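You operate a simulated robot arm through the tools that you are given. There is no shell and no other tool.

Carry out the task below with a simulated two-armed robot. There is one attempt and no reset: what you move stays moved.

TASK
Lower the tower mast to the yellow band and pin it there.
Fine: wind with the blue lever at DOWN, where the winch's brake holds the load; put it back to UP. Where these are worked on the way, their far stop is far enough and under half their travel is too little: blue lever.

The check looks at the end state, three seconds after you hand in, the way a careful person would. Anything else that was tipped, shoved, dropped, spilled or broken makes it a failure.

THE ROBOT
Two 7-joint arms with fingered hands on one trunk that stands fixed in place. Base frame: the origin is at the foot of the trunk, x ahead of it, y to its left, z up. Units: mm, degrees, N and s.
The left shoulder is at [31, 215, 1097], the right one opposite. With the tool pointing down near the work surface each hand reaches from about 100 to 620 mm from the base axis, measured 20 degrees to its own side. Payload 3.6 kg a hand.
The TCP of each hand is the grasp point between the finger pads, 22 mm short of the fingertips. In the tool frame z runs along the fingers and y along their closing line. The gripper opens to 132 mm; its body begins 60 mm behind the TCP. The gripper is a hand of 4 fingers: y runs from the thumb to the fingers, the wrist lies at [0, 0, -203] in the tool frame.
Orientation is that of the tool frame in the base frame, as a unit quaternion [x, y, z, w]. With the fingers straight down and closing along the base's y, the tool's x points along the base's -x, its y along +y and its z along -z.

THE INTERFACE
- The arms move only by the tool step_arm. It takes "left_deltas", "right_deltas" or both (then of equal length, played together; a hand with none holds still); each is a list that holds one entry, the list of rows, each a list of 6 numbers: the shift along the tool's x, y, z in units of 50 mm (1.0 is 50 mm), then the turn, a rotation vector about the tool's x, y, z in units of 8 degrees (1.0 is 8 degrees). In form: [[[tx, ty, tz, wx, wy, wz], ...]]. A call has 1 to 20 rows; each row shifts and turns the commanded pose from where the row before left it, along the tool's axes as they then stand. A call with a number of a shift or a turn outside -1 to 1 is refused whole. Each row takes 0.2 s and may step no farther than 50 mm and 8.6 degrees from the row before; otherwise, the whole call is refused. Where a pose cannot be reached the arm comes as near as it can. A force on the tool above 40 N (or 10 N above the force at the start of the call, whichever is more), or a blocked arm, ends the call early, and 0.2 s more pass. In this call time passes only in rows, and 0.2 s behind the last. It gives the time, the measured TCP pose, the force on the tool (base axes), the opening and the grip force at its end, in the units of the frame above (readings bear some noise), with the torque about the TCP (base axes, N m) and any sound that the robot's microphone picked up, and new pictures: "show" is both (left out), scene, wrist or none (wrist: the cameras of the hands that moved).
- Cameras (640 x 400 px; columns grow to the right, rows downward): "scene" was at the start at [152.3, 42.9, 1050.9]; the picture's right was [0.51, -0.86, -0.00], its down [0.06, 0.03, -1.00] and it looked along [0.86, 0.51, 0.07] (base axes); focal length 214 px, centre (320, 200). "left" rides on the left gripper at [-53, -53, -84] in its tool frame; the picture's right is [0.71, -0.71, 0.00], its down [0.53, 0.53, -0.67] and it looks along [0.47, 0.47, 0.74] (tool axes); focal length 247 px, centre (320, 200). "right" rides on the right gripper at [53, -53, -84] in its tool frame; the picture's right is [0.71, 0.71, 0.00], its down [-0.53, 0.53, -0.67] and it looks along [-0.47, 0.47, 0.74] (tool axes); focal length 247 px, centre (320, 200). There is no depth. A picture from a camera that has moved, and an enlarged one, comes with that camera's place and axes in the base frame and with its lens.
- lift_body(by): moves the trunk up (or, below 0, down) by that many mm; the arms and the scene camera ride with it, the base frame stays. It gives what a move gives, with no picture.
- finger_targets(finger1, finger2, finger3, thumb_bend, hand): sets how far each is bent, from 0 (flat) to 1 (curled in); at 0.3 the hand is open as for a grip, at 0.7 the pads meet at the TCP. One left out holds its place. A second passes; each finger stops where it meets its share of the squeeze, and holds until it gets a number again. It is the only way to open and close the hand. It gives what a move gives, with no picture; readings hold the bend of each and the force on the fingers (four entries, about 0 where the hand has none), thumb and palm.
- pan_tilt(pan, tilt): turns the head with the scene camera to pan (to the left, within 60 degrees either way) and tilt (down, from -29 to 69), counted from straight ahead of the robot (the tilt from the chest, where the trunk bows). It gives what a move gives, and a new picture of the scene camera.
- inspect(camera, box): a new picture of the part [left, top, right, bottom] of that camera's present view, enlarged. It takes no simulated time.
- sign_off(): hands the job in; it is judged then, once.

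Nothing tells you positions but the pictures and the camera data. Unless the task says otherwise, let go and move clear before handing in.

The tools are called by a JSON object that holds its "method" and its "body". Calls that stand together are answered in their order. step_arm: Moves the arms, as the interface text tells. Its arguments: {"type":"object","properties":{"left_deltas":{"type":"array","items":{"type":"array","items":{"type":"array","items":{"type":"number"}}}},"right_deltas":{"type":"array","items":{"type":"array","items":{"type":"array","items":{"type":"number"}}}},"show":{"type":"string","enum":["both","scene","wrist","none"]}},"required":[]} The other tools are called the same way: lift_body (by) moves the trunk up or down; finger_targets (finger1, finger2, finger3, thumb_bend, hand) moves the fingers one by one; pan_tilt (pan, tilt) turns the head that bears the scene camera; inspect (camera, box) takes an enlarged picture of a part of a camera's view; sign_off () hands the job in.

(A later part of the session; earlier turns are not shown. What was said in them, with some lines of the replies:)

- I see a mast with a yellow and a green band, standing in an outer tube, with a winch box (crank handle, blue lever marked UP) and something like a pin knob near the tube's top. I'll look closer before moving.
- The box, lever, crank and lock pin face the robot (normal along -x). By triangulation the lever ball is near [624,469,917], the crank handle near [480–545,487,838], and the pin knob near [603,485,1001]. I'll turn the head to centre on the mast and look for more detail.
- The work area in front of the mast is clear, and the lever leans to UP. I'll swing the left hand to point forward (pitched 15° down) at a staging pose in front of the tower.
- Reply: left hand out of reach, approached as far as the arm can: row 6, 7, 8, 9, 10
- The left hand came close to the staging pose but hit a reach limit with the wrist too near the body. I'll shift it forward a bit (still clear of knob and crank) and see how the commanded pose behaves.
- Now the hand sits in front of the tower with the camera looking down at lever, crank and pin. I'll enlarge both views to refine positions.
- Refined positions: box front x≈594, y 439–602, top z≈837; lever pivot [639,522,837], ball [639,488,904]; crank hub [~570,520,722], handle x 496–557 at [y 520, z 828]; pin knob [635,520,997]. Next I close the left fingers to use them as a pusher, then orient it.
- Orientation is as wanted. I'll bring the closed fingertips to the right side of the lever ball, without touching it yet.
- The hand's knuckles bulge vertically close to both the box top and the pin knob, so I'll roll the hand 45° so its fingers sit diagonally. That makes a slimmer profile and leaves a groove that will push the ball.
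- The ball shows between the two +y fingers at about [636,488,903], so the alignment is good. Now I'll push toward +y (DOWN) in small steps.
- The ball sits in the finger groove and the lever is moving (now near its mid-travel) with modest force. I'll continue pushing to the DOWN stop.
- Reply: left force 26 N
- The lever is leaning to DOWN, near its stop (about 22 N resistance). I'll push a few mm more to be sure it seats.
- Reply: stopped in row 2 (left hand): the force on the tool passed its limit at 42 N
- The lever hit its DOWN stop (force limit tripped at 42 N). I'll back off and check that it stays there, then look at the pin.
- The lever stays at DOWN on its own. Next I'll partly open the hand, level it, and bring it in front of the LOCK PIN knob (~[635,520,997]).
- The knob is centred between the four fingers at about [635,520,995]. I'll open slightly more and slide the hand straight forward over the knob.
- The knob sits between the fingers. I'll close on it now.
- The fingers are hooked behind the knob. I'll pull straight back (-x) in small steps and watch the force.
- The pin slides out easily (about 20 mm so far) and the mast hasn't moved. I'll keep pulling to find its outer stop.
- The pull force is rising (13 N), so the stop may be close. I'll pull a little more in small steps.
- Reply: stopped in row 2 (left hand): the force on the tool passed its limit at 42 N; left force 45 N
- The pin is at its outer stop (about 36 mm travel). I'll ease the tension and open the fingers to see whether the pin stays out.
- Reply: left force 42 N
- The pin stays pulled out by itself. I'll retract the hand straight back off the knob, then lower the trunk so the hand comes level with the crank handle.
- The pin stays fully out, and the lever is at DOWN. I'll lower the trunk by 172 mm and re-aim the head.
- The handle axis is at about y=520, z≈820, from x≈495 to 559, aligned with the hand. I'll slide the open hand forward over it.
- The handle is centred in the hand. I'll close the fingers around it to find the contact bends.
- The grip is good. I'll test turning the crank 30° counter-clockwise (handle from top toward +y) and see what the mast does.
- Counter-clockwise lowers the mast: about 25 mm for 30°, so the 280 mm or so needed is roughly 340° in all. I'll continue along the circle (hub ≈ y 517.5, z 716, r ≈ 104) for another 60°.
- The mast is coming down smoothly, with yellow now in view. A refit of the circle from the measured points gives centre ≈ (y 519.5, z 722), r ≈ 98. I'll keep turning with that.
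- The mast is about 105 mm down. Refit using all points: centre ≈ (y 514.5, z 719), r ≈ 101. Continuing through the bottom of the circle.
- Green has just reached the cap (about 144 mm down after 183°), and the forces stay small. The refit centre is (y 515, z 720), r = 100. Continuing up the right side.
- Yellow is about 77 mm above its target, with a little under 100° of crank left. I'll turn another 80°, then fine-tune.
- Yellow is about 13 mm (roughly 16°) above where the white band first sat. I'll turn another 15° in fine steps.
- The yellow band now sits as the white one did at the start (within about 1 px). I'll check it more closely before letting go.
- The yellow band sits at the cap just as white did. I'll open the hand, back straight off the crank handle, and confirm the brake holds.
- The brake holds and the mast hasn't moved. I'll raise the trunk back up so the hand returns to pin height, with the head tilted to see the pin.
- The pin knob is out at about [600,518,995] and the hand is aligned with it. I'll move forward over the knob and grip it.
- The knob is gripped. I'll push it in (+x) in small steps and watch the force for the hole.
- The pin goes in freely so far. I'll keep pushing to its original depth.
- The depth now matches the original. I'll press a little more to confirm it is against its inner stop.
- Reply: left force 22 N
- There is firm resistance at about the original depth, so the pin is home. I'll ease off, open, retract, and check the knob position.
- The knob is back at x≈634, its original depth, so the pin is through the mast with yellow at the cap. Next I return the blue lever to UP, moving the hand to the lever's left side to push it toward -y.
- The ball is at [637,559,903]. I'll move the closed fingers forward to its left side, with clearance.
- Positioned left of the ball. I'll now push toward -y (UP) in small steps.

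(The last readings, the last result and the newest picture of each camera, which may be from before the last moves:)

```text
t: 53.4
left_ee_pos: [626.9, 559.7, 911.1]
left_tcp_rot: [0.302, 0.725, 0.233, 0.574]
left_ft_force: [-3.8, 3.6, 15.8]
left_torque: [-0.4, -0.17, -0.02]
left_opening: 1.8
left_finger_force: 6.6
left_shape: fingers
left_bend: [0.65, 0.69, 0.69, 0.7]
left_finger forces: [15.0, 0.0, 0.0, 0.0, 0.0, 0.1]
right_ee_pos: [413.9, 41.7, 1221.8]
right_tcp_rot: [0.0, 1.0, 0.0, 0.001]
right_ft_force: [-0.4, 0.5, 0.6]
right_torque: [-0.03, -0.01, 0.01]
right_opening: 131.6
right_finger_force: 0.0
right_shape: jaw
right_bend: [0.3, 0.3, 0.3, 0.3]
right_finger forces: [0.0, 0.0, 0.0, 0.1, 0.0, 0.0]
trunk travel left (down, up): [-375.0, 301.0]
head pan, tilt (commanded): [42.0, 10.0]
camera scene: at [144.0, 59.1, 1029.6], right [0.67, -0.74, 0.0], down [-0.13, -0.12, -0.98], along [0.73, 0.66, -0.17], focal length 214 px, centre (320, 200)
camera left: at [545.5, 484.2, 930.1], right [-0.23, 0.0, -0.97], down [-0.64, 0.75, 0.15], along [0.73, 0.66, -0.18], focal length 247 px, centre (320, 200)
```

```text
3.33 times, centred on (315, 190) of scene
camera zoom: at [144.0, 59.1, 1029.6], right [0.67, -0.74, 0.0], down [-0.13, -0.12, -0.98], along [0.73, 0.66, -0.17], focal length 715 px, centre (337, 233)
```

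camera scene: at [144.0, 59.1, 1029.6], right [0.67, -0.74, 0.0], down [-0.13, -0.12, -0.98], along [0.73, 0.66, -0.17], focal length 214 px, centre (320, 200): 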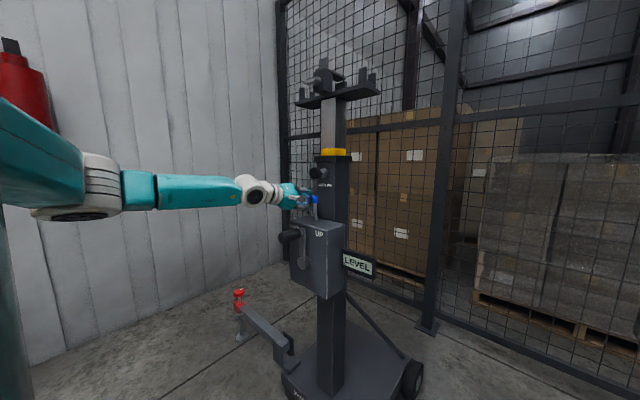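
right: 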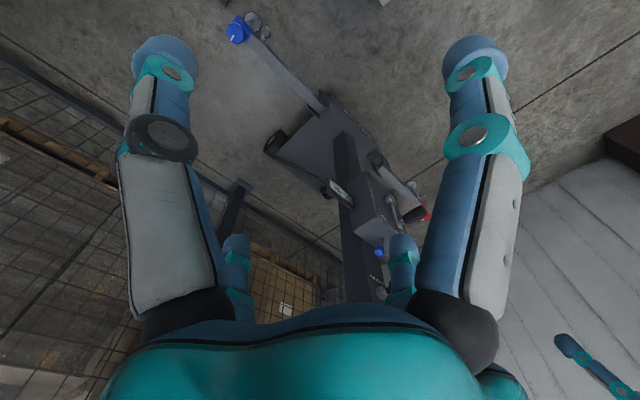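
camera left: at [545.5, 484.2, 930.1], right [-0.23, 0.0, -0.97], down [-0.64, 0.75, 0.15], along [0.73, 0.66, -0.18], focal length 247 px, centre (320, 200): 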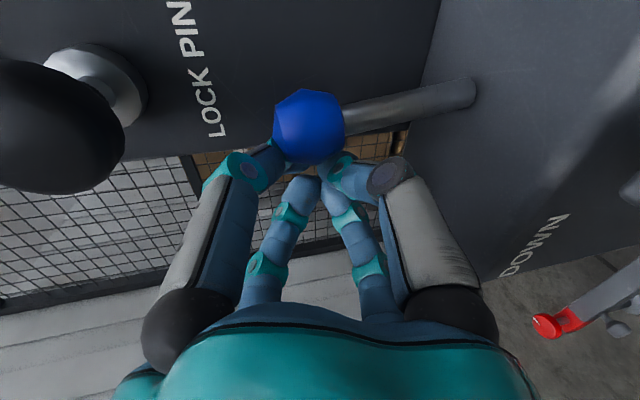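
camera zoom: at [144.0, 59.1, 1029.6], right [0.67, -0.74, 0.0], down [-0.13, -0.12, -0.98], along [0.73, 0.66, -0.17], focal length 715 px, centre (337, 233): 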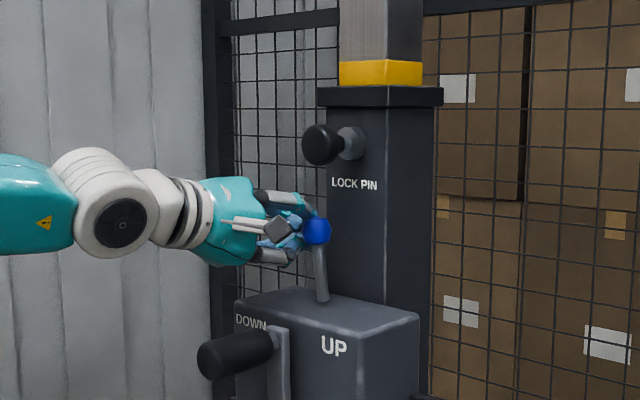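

The lever is at mid-travel and following nicely. I'll continue to the UP stop.

{"method": "step_arm", "body": {"left_deltas": [[[-0.197, -0.086, -0.02, 0, 0, 0], [-0.142, -0.141, 0, 0, 0, 0], [-0.142, -0.141, 0, 0, 0, 0], [-0.142, -0.141, 0, 0, 0, 0]]], "show": "wrist"}}

{"method": "inspect", "body": {"camera": "scene", "box": [250, 130, 380, 250]}}

```text
t: 54.4
left_ee_pos: [627.4, 518.7, 907.9]
left_tcp_rot: [0.304, 0.727, 0.23, 0.57]
left_ft_force: [0.2, -0.7, 0.3]
left_torque: [-0.01, -0.03, 0.01]
left_opening: 0.2
left_finger_force: 0.1
left_shape: fingers
left_bend: [0.68, 0.69, 0.69, 0.7]
left_finger forces: [0.0, 0.0, 0.1, 0.0, 0.1, 0.0]
right_ee_pos: [416.8, 42.0, 1221.8]
right_tcp_rot: [0.0, 1.0, -0.001, 0.0]
right_ft_force: [0.4, 0.7, 0.3]
right_torque: [0.0, -0.01, 0.03]
right_opening: 131.9
right_finger_force: 0.0
right_shape: jaw
right_bend: [0.3, 0.3, 0.3, 0.3]
right_finger forces: [0.0, 0.0, 0.0, 0.1, 0.0, 0.0]
trunk travel left (down, up): [-375.0, 301.0]
head pan, tilt (commanded): [42.0, 10.0]
camera left: at [546.1, 443.7, 929.2], right [-0.24, 0.0, -0.97], down [-0.64, 0.75, 0.16], along [0.73, 0.66, -0.18], focal length 247 px, centre (320, 200)
```

left: 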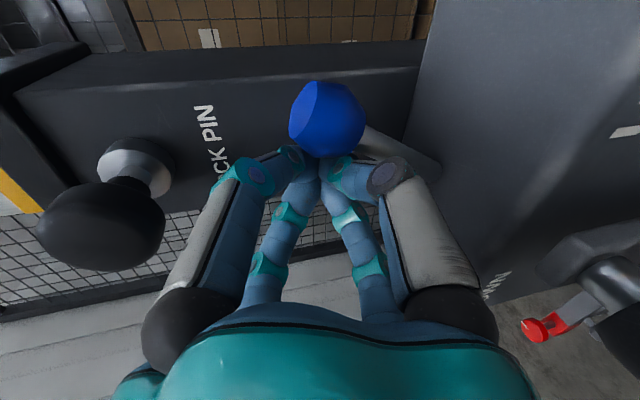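

```text
3.33 times, centred on (315, 190) of scene
camera zoom: at [146.0, 59.7, 1029.0], right [0.67, -0.74, 0.0], down [-0.13, -0.12, -0.98], along [0.73, 0.66, -0.17], focal length 715 px, centre (337, 233)
```

zoom: 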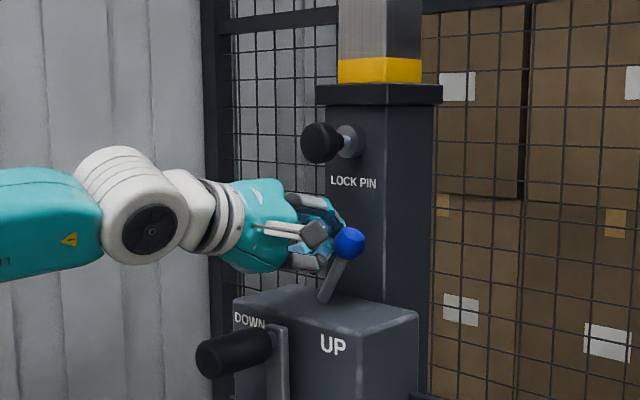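

The lever snapped over to UP (ball at y≈485, as at the start). I'll press lightly once more to confirm it's on the stop.

{"method": "step_arm", "body": {"left_deltas": [[[-0.057, -0.056, 0, 0, 0, 0], [-0.057, -0.056, 0, 0, 0, 0]]], "show": "wrist"}}

```text
t: 55.0
left_ee_pos: [627.6, 514.2, 907.6]
left_tcp_rot: [0.303, 0.729, 0.231, 0.568]
left_ft_force: [-1.4, 8.3, -1.5]
left_torque: [0.12, 0.03, -0.05]
left_opening: 0.0
left_finger_force: 3.5
left_shape: fingers
left_bend: [0.68, 0.69, 0.69, 0.7]
left_finger forces: [0.0, 0.0, 0.0, 0.1, 7.7, 0.1]
right_ee_pos: [415.9, 43.3, 1221.3]
right_tcp_rot: [0.001, 1.0, -0.002, 0.0]
right_ft_force: [0.1, 0.2, 0.2]
right_torque: [-0.02, 0.01, -0.02]
right_opening: 131.9
right_finger_force: 0.1
right_shape: jaw
right_bend: [0.3, 0.3, 0.3, 0.3]
right_finger forces: [0.0, 0.0, 0.0, 0.0, 0.0, 0.0]
trunk travel left (down, up): [-375.0, 301.0]
head pan, tilt (commanded): [42.0, 10.0]
camera left: at [545.7, 438.4, 928.9], right [-0.25, 0.0, -0.97], down [-0.64, 0.75, 0.16], along [0.72, 0.66, -0.19], focal length 247 px, centre (320, 200)
```

left: 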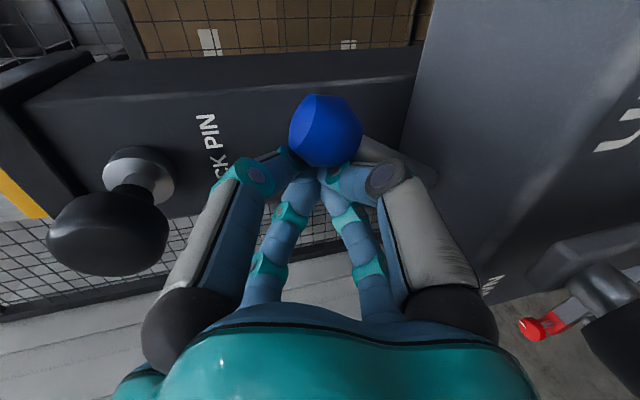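

It's on the UP stop. I'll back off, retract clear, and check everything.

{"method": "step_arm", "body": {"left_deltas": [[[0.142, 0.141, 0, 0, 0, 0], [0.142, 0.141, -0.1, 0, 0, 0], [0, 0, -0.6, 0, 0, 0], [0, 0, -0.8, 0, 0, 0], [0, 0, -0.8, 0, 0, 0], [0, 0, -0.8, 0, 0, 0], [0, 0, -0.6, 0, 0, 0]]], "show": "both"}}

{"method": "inspect", "body": {"camera": "scene", "box": [250, 110, 390, 250]}}

{"method": "inspect", "body": {"camera": "scene", "box": [305, 140, 365, 190]}}

```text
t: 56.6
left_ee_pos: [447.4, 532.2, 953.5]
left_tcp_rot: [0.302, 0.727, 0.232, 0.571]
left_ft_force: [-0.1, 0.4, -0.4]
left_torque: [0.01, -0.03, -0.02]
left_opening: 0.2
left_finger_force: 0.0
left_shape: fingers
left_bend: [0.68, 0.69, 0.69, 0.7]
left_finger forces: [0.0, 0.0, 0.1, 0.1, 0.1, 0.0]
right_ee_pos: [413.8, 41.6, 1222.1]
right_tcp_rot: [0.001, 1.0, 0.0, 0.0]
right_ft_force: [-0.1, -0.3, 0.3]
right_torque: [-0.02, 0.0, 0.01]
right_opening: 132.1
right_finger_force: 0.1
right_shape: jaw
right_bend: [0.3, 0.3, 0.3, 0.3]
right_finger forces: [0.1, 0.0, 0.0, 0.1, 0.0, 0.1]
trunk travel left (down, up): [-375.0, 301.0]
head pan, tilt (commanded): [42.0, 10.0]
camera scene: at [145.3, 59.7, 1029.2], right [0.67, -0.74, 0.0], down [-0.13, -0.12, -0.98], along [0.73, 0.66, -0.17], focal length 214 px, centre (320, 200)
camera left: at [366.8, 457.5, 974.9], right [-0.24, 0.0, -0.97], down [-0.64, 0.75, 0.16], along [0.73, 0.66, -0.18], focal length 247 px, centre (320, 200)
```

scene: 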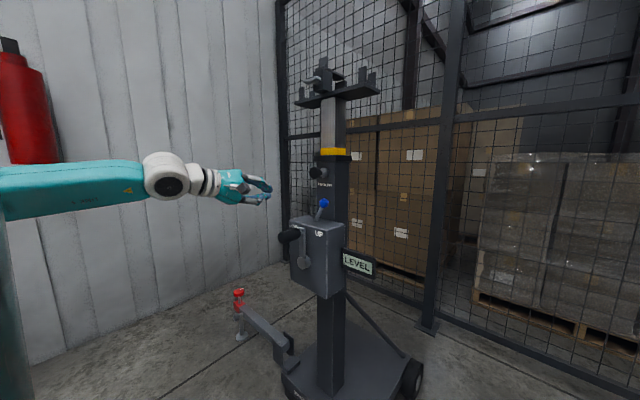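
left: 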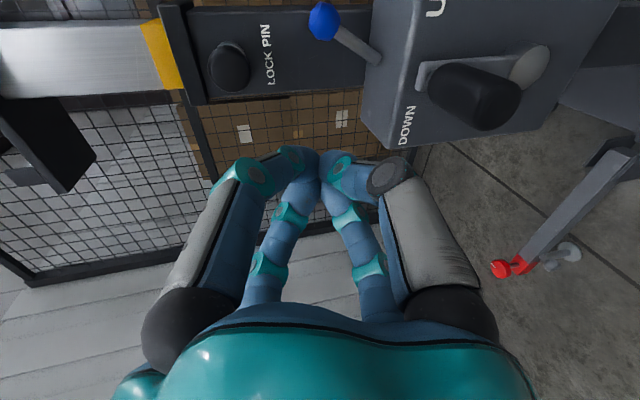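

```text
2.86 times, centred on (320, 180) of scene
camera zoom: at [145.3, 59.7, 1029.2], right [0.67, -0.74, 0.0], down [-0.13, -0.12, -0.98], along [0.73, 0.66, -0.17], focal length 613 px, centre (320, 257)
```

zoom: 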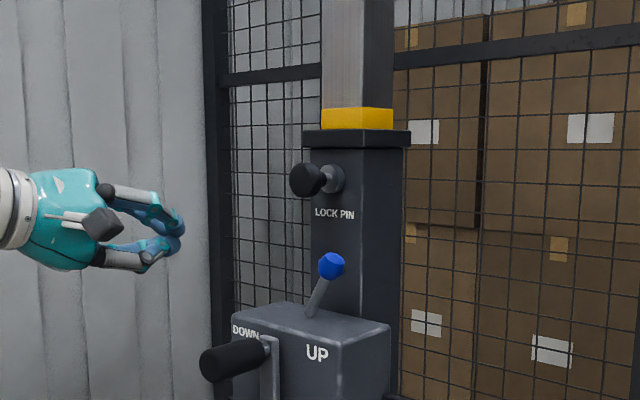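

```text
8.00 times, centred on (335, 165) of scene
camera zoom: at [145.3, 59.7, 1029.2], right [0.67, -0.74, 0.0], down [-0.13, -0.12, -0.98], along [0.73, 0.66, -0.17], focal length 1716 px, centre (200, 480)
```

zoom: 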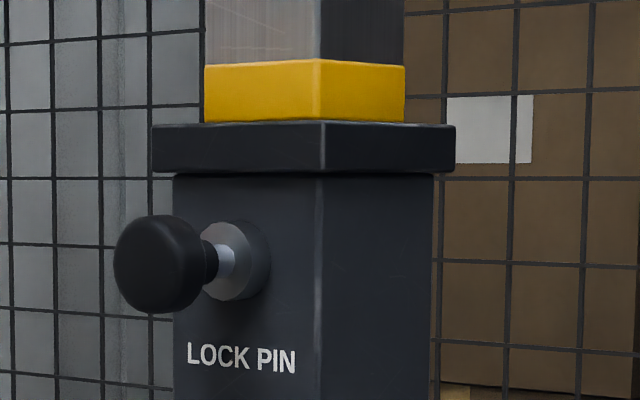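

The mast sits at yellow, the lever is at UP, and the knob is in. I'll return the head to its start pose to compare pin depth directly with the first picture.

{"method": "pan_tilt", "body": {"pan": 30.9, "tilt": -3.8}}

{"method": "inspect", "body": {"camera": "scene", "box": [225, 210, 325, 300]}}

{"method": "inspect", "body": {"camera": "scene", "box": [210, 200, 350, 400]}}

{"method": "inspect", "body": {"camera": "scene", "box": [230, 30, 350, 230]}}

```text
t: 57.4
left_ee_pos: [449.5, 533.3, 953.6]
left_tcp_rot: [0.302, 0.727, 0.23, 0.572]
left_ft_force: [0.2, 0.1, -0.1]
left_torque: [-0.01, 0.01, -0.02]
left_opening: 0.1
left_finger_force: 0.2
left_shape: fingers
left_bend: [0.68, 0.69, 0.69, 0.7]
left_finger forces: [0.0, 0.0, 0.0, 0.0, 0.1, 0.1]
right_ee_pos: [415.5, 42.7, 1221.2]
right_tcp_rot: [0.001, 1.0, 0.0, 0.0]
right_ft_force: [0.3, 0.0, 0.2]
right_torque: [0.0, -0.02, 0.0]
right_opening: 131.6
right_finger_force: 0.1
right_shape: jaw
right_bend: [0.3, 0.3, 0.3, 0.3]
right_finger forces: [0.0, 0.0, 0.1, 0.0, 0.0, 0.0]
trunk travel left (down, up): [-375.0, 301.0]
head pan, tilt (commanded): [30.9, -3.8]
camera scene: at [152.1, 42.9, 1051.0], right [0.51, -0.86, 0.0], down [0.06, 0.03, -1.0], along [0.86, 0.51, 0.07], focal length 214 px, centre (320, 200)
```

scene: 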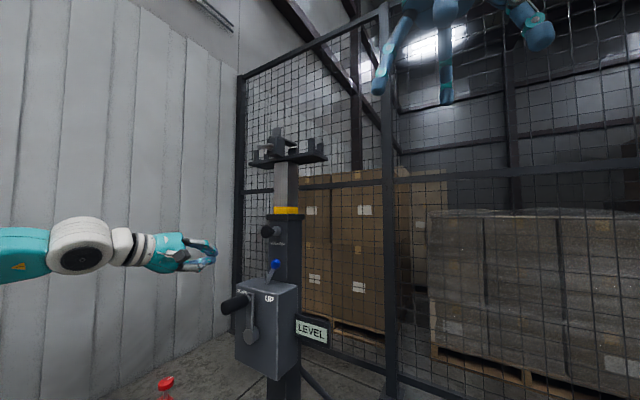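

```text
4.44 times, centred on (275, 255) of scene
camera zoom: at [152.1, 42.9, 1051.0], right [0.51, -0.86, 0.0], down [0.06, 0.03, -1.0], along [0.86, 0.51, 0.07], focal length 953 px, centre (520, -44)
```

zoom: 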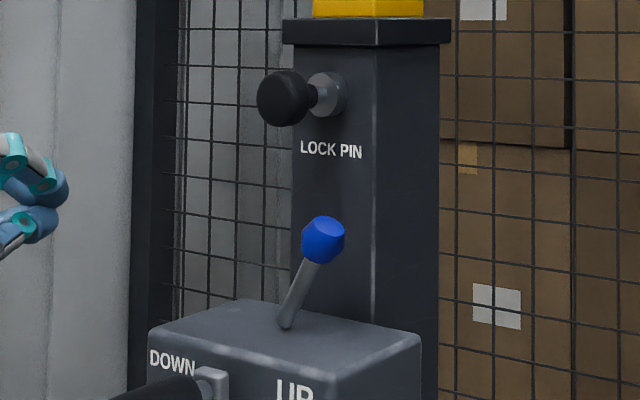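

```text
2.00 times, centred on (280, 300) of scene
camera zoom: at [152.1, 42.9, 1051.0], right [0.51, -0.86, 0.0], down [0.06, 0.03, -1.0], along [0.86, 0.51, 0.07], focal length 429 px, centre (400, 0)
```

zoom: 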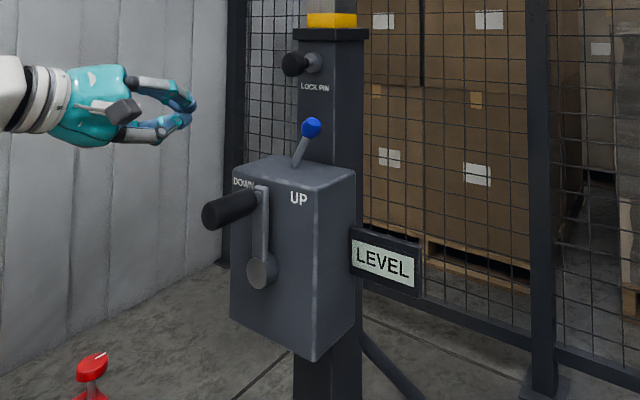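

```text
2.00 times, centred on (290, 130) of scene
camera zoom: at [152.1, 42.9, 1051.0], right [0.51, -0.86, 0.0], down [0.06, 0.03, -1.0], along [0.86, 0.51, 0.07], focal length 429 px, centre (380, 340)
```

zoom: 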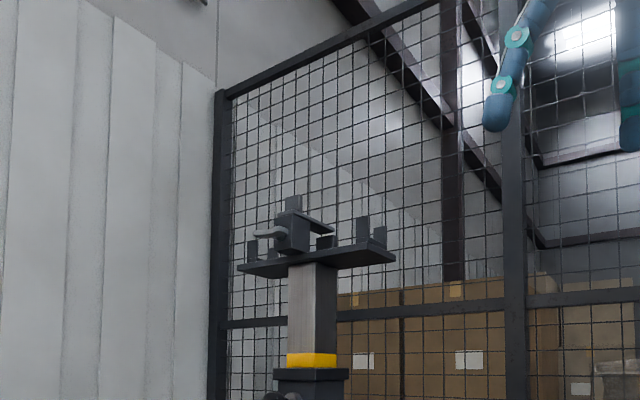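

The pin, lever, crank and box look as they did at the start, except that yellow now stands where white was; LEVEL still reads and nothing else moved. I'll take the hand a little further clear.

{"method": "step_arm", "body": {"left_deltas": [[[-0.378, 0.378, -0.339, 0, 0, 0], [-0.378, 0.378, -0.339, 0, 0, 0]]], "show": "scene"}}

{"method": "inspect", "body": {"camera": "scene", "box": [230, 130, 330, 270]}}

```text
t: 58.0
left_ee_pos: [427.5, 533.3, 1014.9]
left_tcp_rot: [0.303, 0.727, 0.231, 0.571]
left_ft_force: [0.3, -0.9, -0.5]
left_torque: [-0.01, 0.02, 0.01]
left_opening: 0.0
left_finger_force: 0.0
left_shape: fingers
left_bend: [0.68, 0.69, 0.69, 0.7]
left_finger forces: [0.1, 0.0, 0.1, 0.0, 0.1, 0.0]
right_ee_pos: [416.1, 43.1, 1221.5]
right_tcp_rot: [0.0, 1.0, 0.0, 0.0]
right_ft_force: [0.0, 0.3, 0.5]
right_torque: [0.02, 0.0, 0.02]
right_opening: 131.9
right_finger_force: 0.0
right_shape: jaw
right_bend: [0.3, 0.3, 0.3, 0.3]
right_finger forces: [0.0, 0.0, 0.1, 0.0, 0.1, 0.0]
trunk travel left (down, up): [-375.0, 301.0]
head pan, tilt (commanded): [30.9, -3.8]
camera scene: at [152.0, 42.7, 1051.1], right [0.51, -0.86, 0.0], down [0.06, 0.03, -1.0], along [0.86, 0.51, 0.07], focal length 214 px, centre (320, 200)
```

scene: 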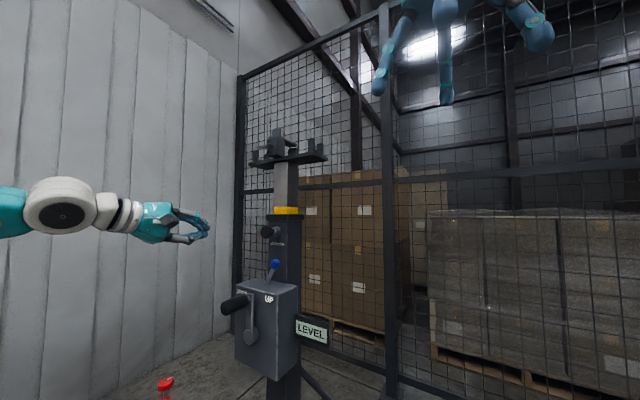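

```text
2.86 times, centred on (280, 200) of scene
camera zoom: at [152.0, 42.7, 1051.1], right [0.51, -0.86, 0.0], down [0.06, 0.03, -1.0], along [0.86, 0.51, 0.07], focal length 613 px, centre (434, 200)
```

zoom: 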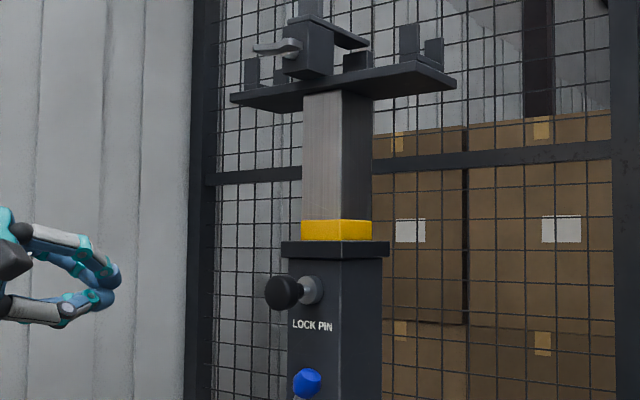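

The mast is down with the yellow band at the cap and the lock pin is fully home. The blue lever is back at UP, LEVEL still shows, and both hands are clear. I'm handing in now.

{"method": "sign_off", "body": {}}

```text
The job is handed in.
```

The mast is lowered to the yellow band and pinned there, and I've handed the job in. The check's result hasn't come back to me.

- **Mast:** the yellow band now sits at the tube cap where the white band was at the start. It took about one counter-clockwise turn of the crank with the blue lever at DOWN, and the brake held when I let go.
- **Lock pin:** the pin went in freely until it met firm resistance. The knob is back at its starting depth, so the pin is in the mast.
- **Blue lever:** it went fully to its DOWN stop for the winding and is now back against its UP stop.
- **Surroundings:** the LEVEL sign still shows, I saw nothing else moved, and both hands are clear of the tower.
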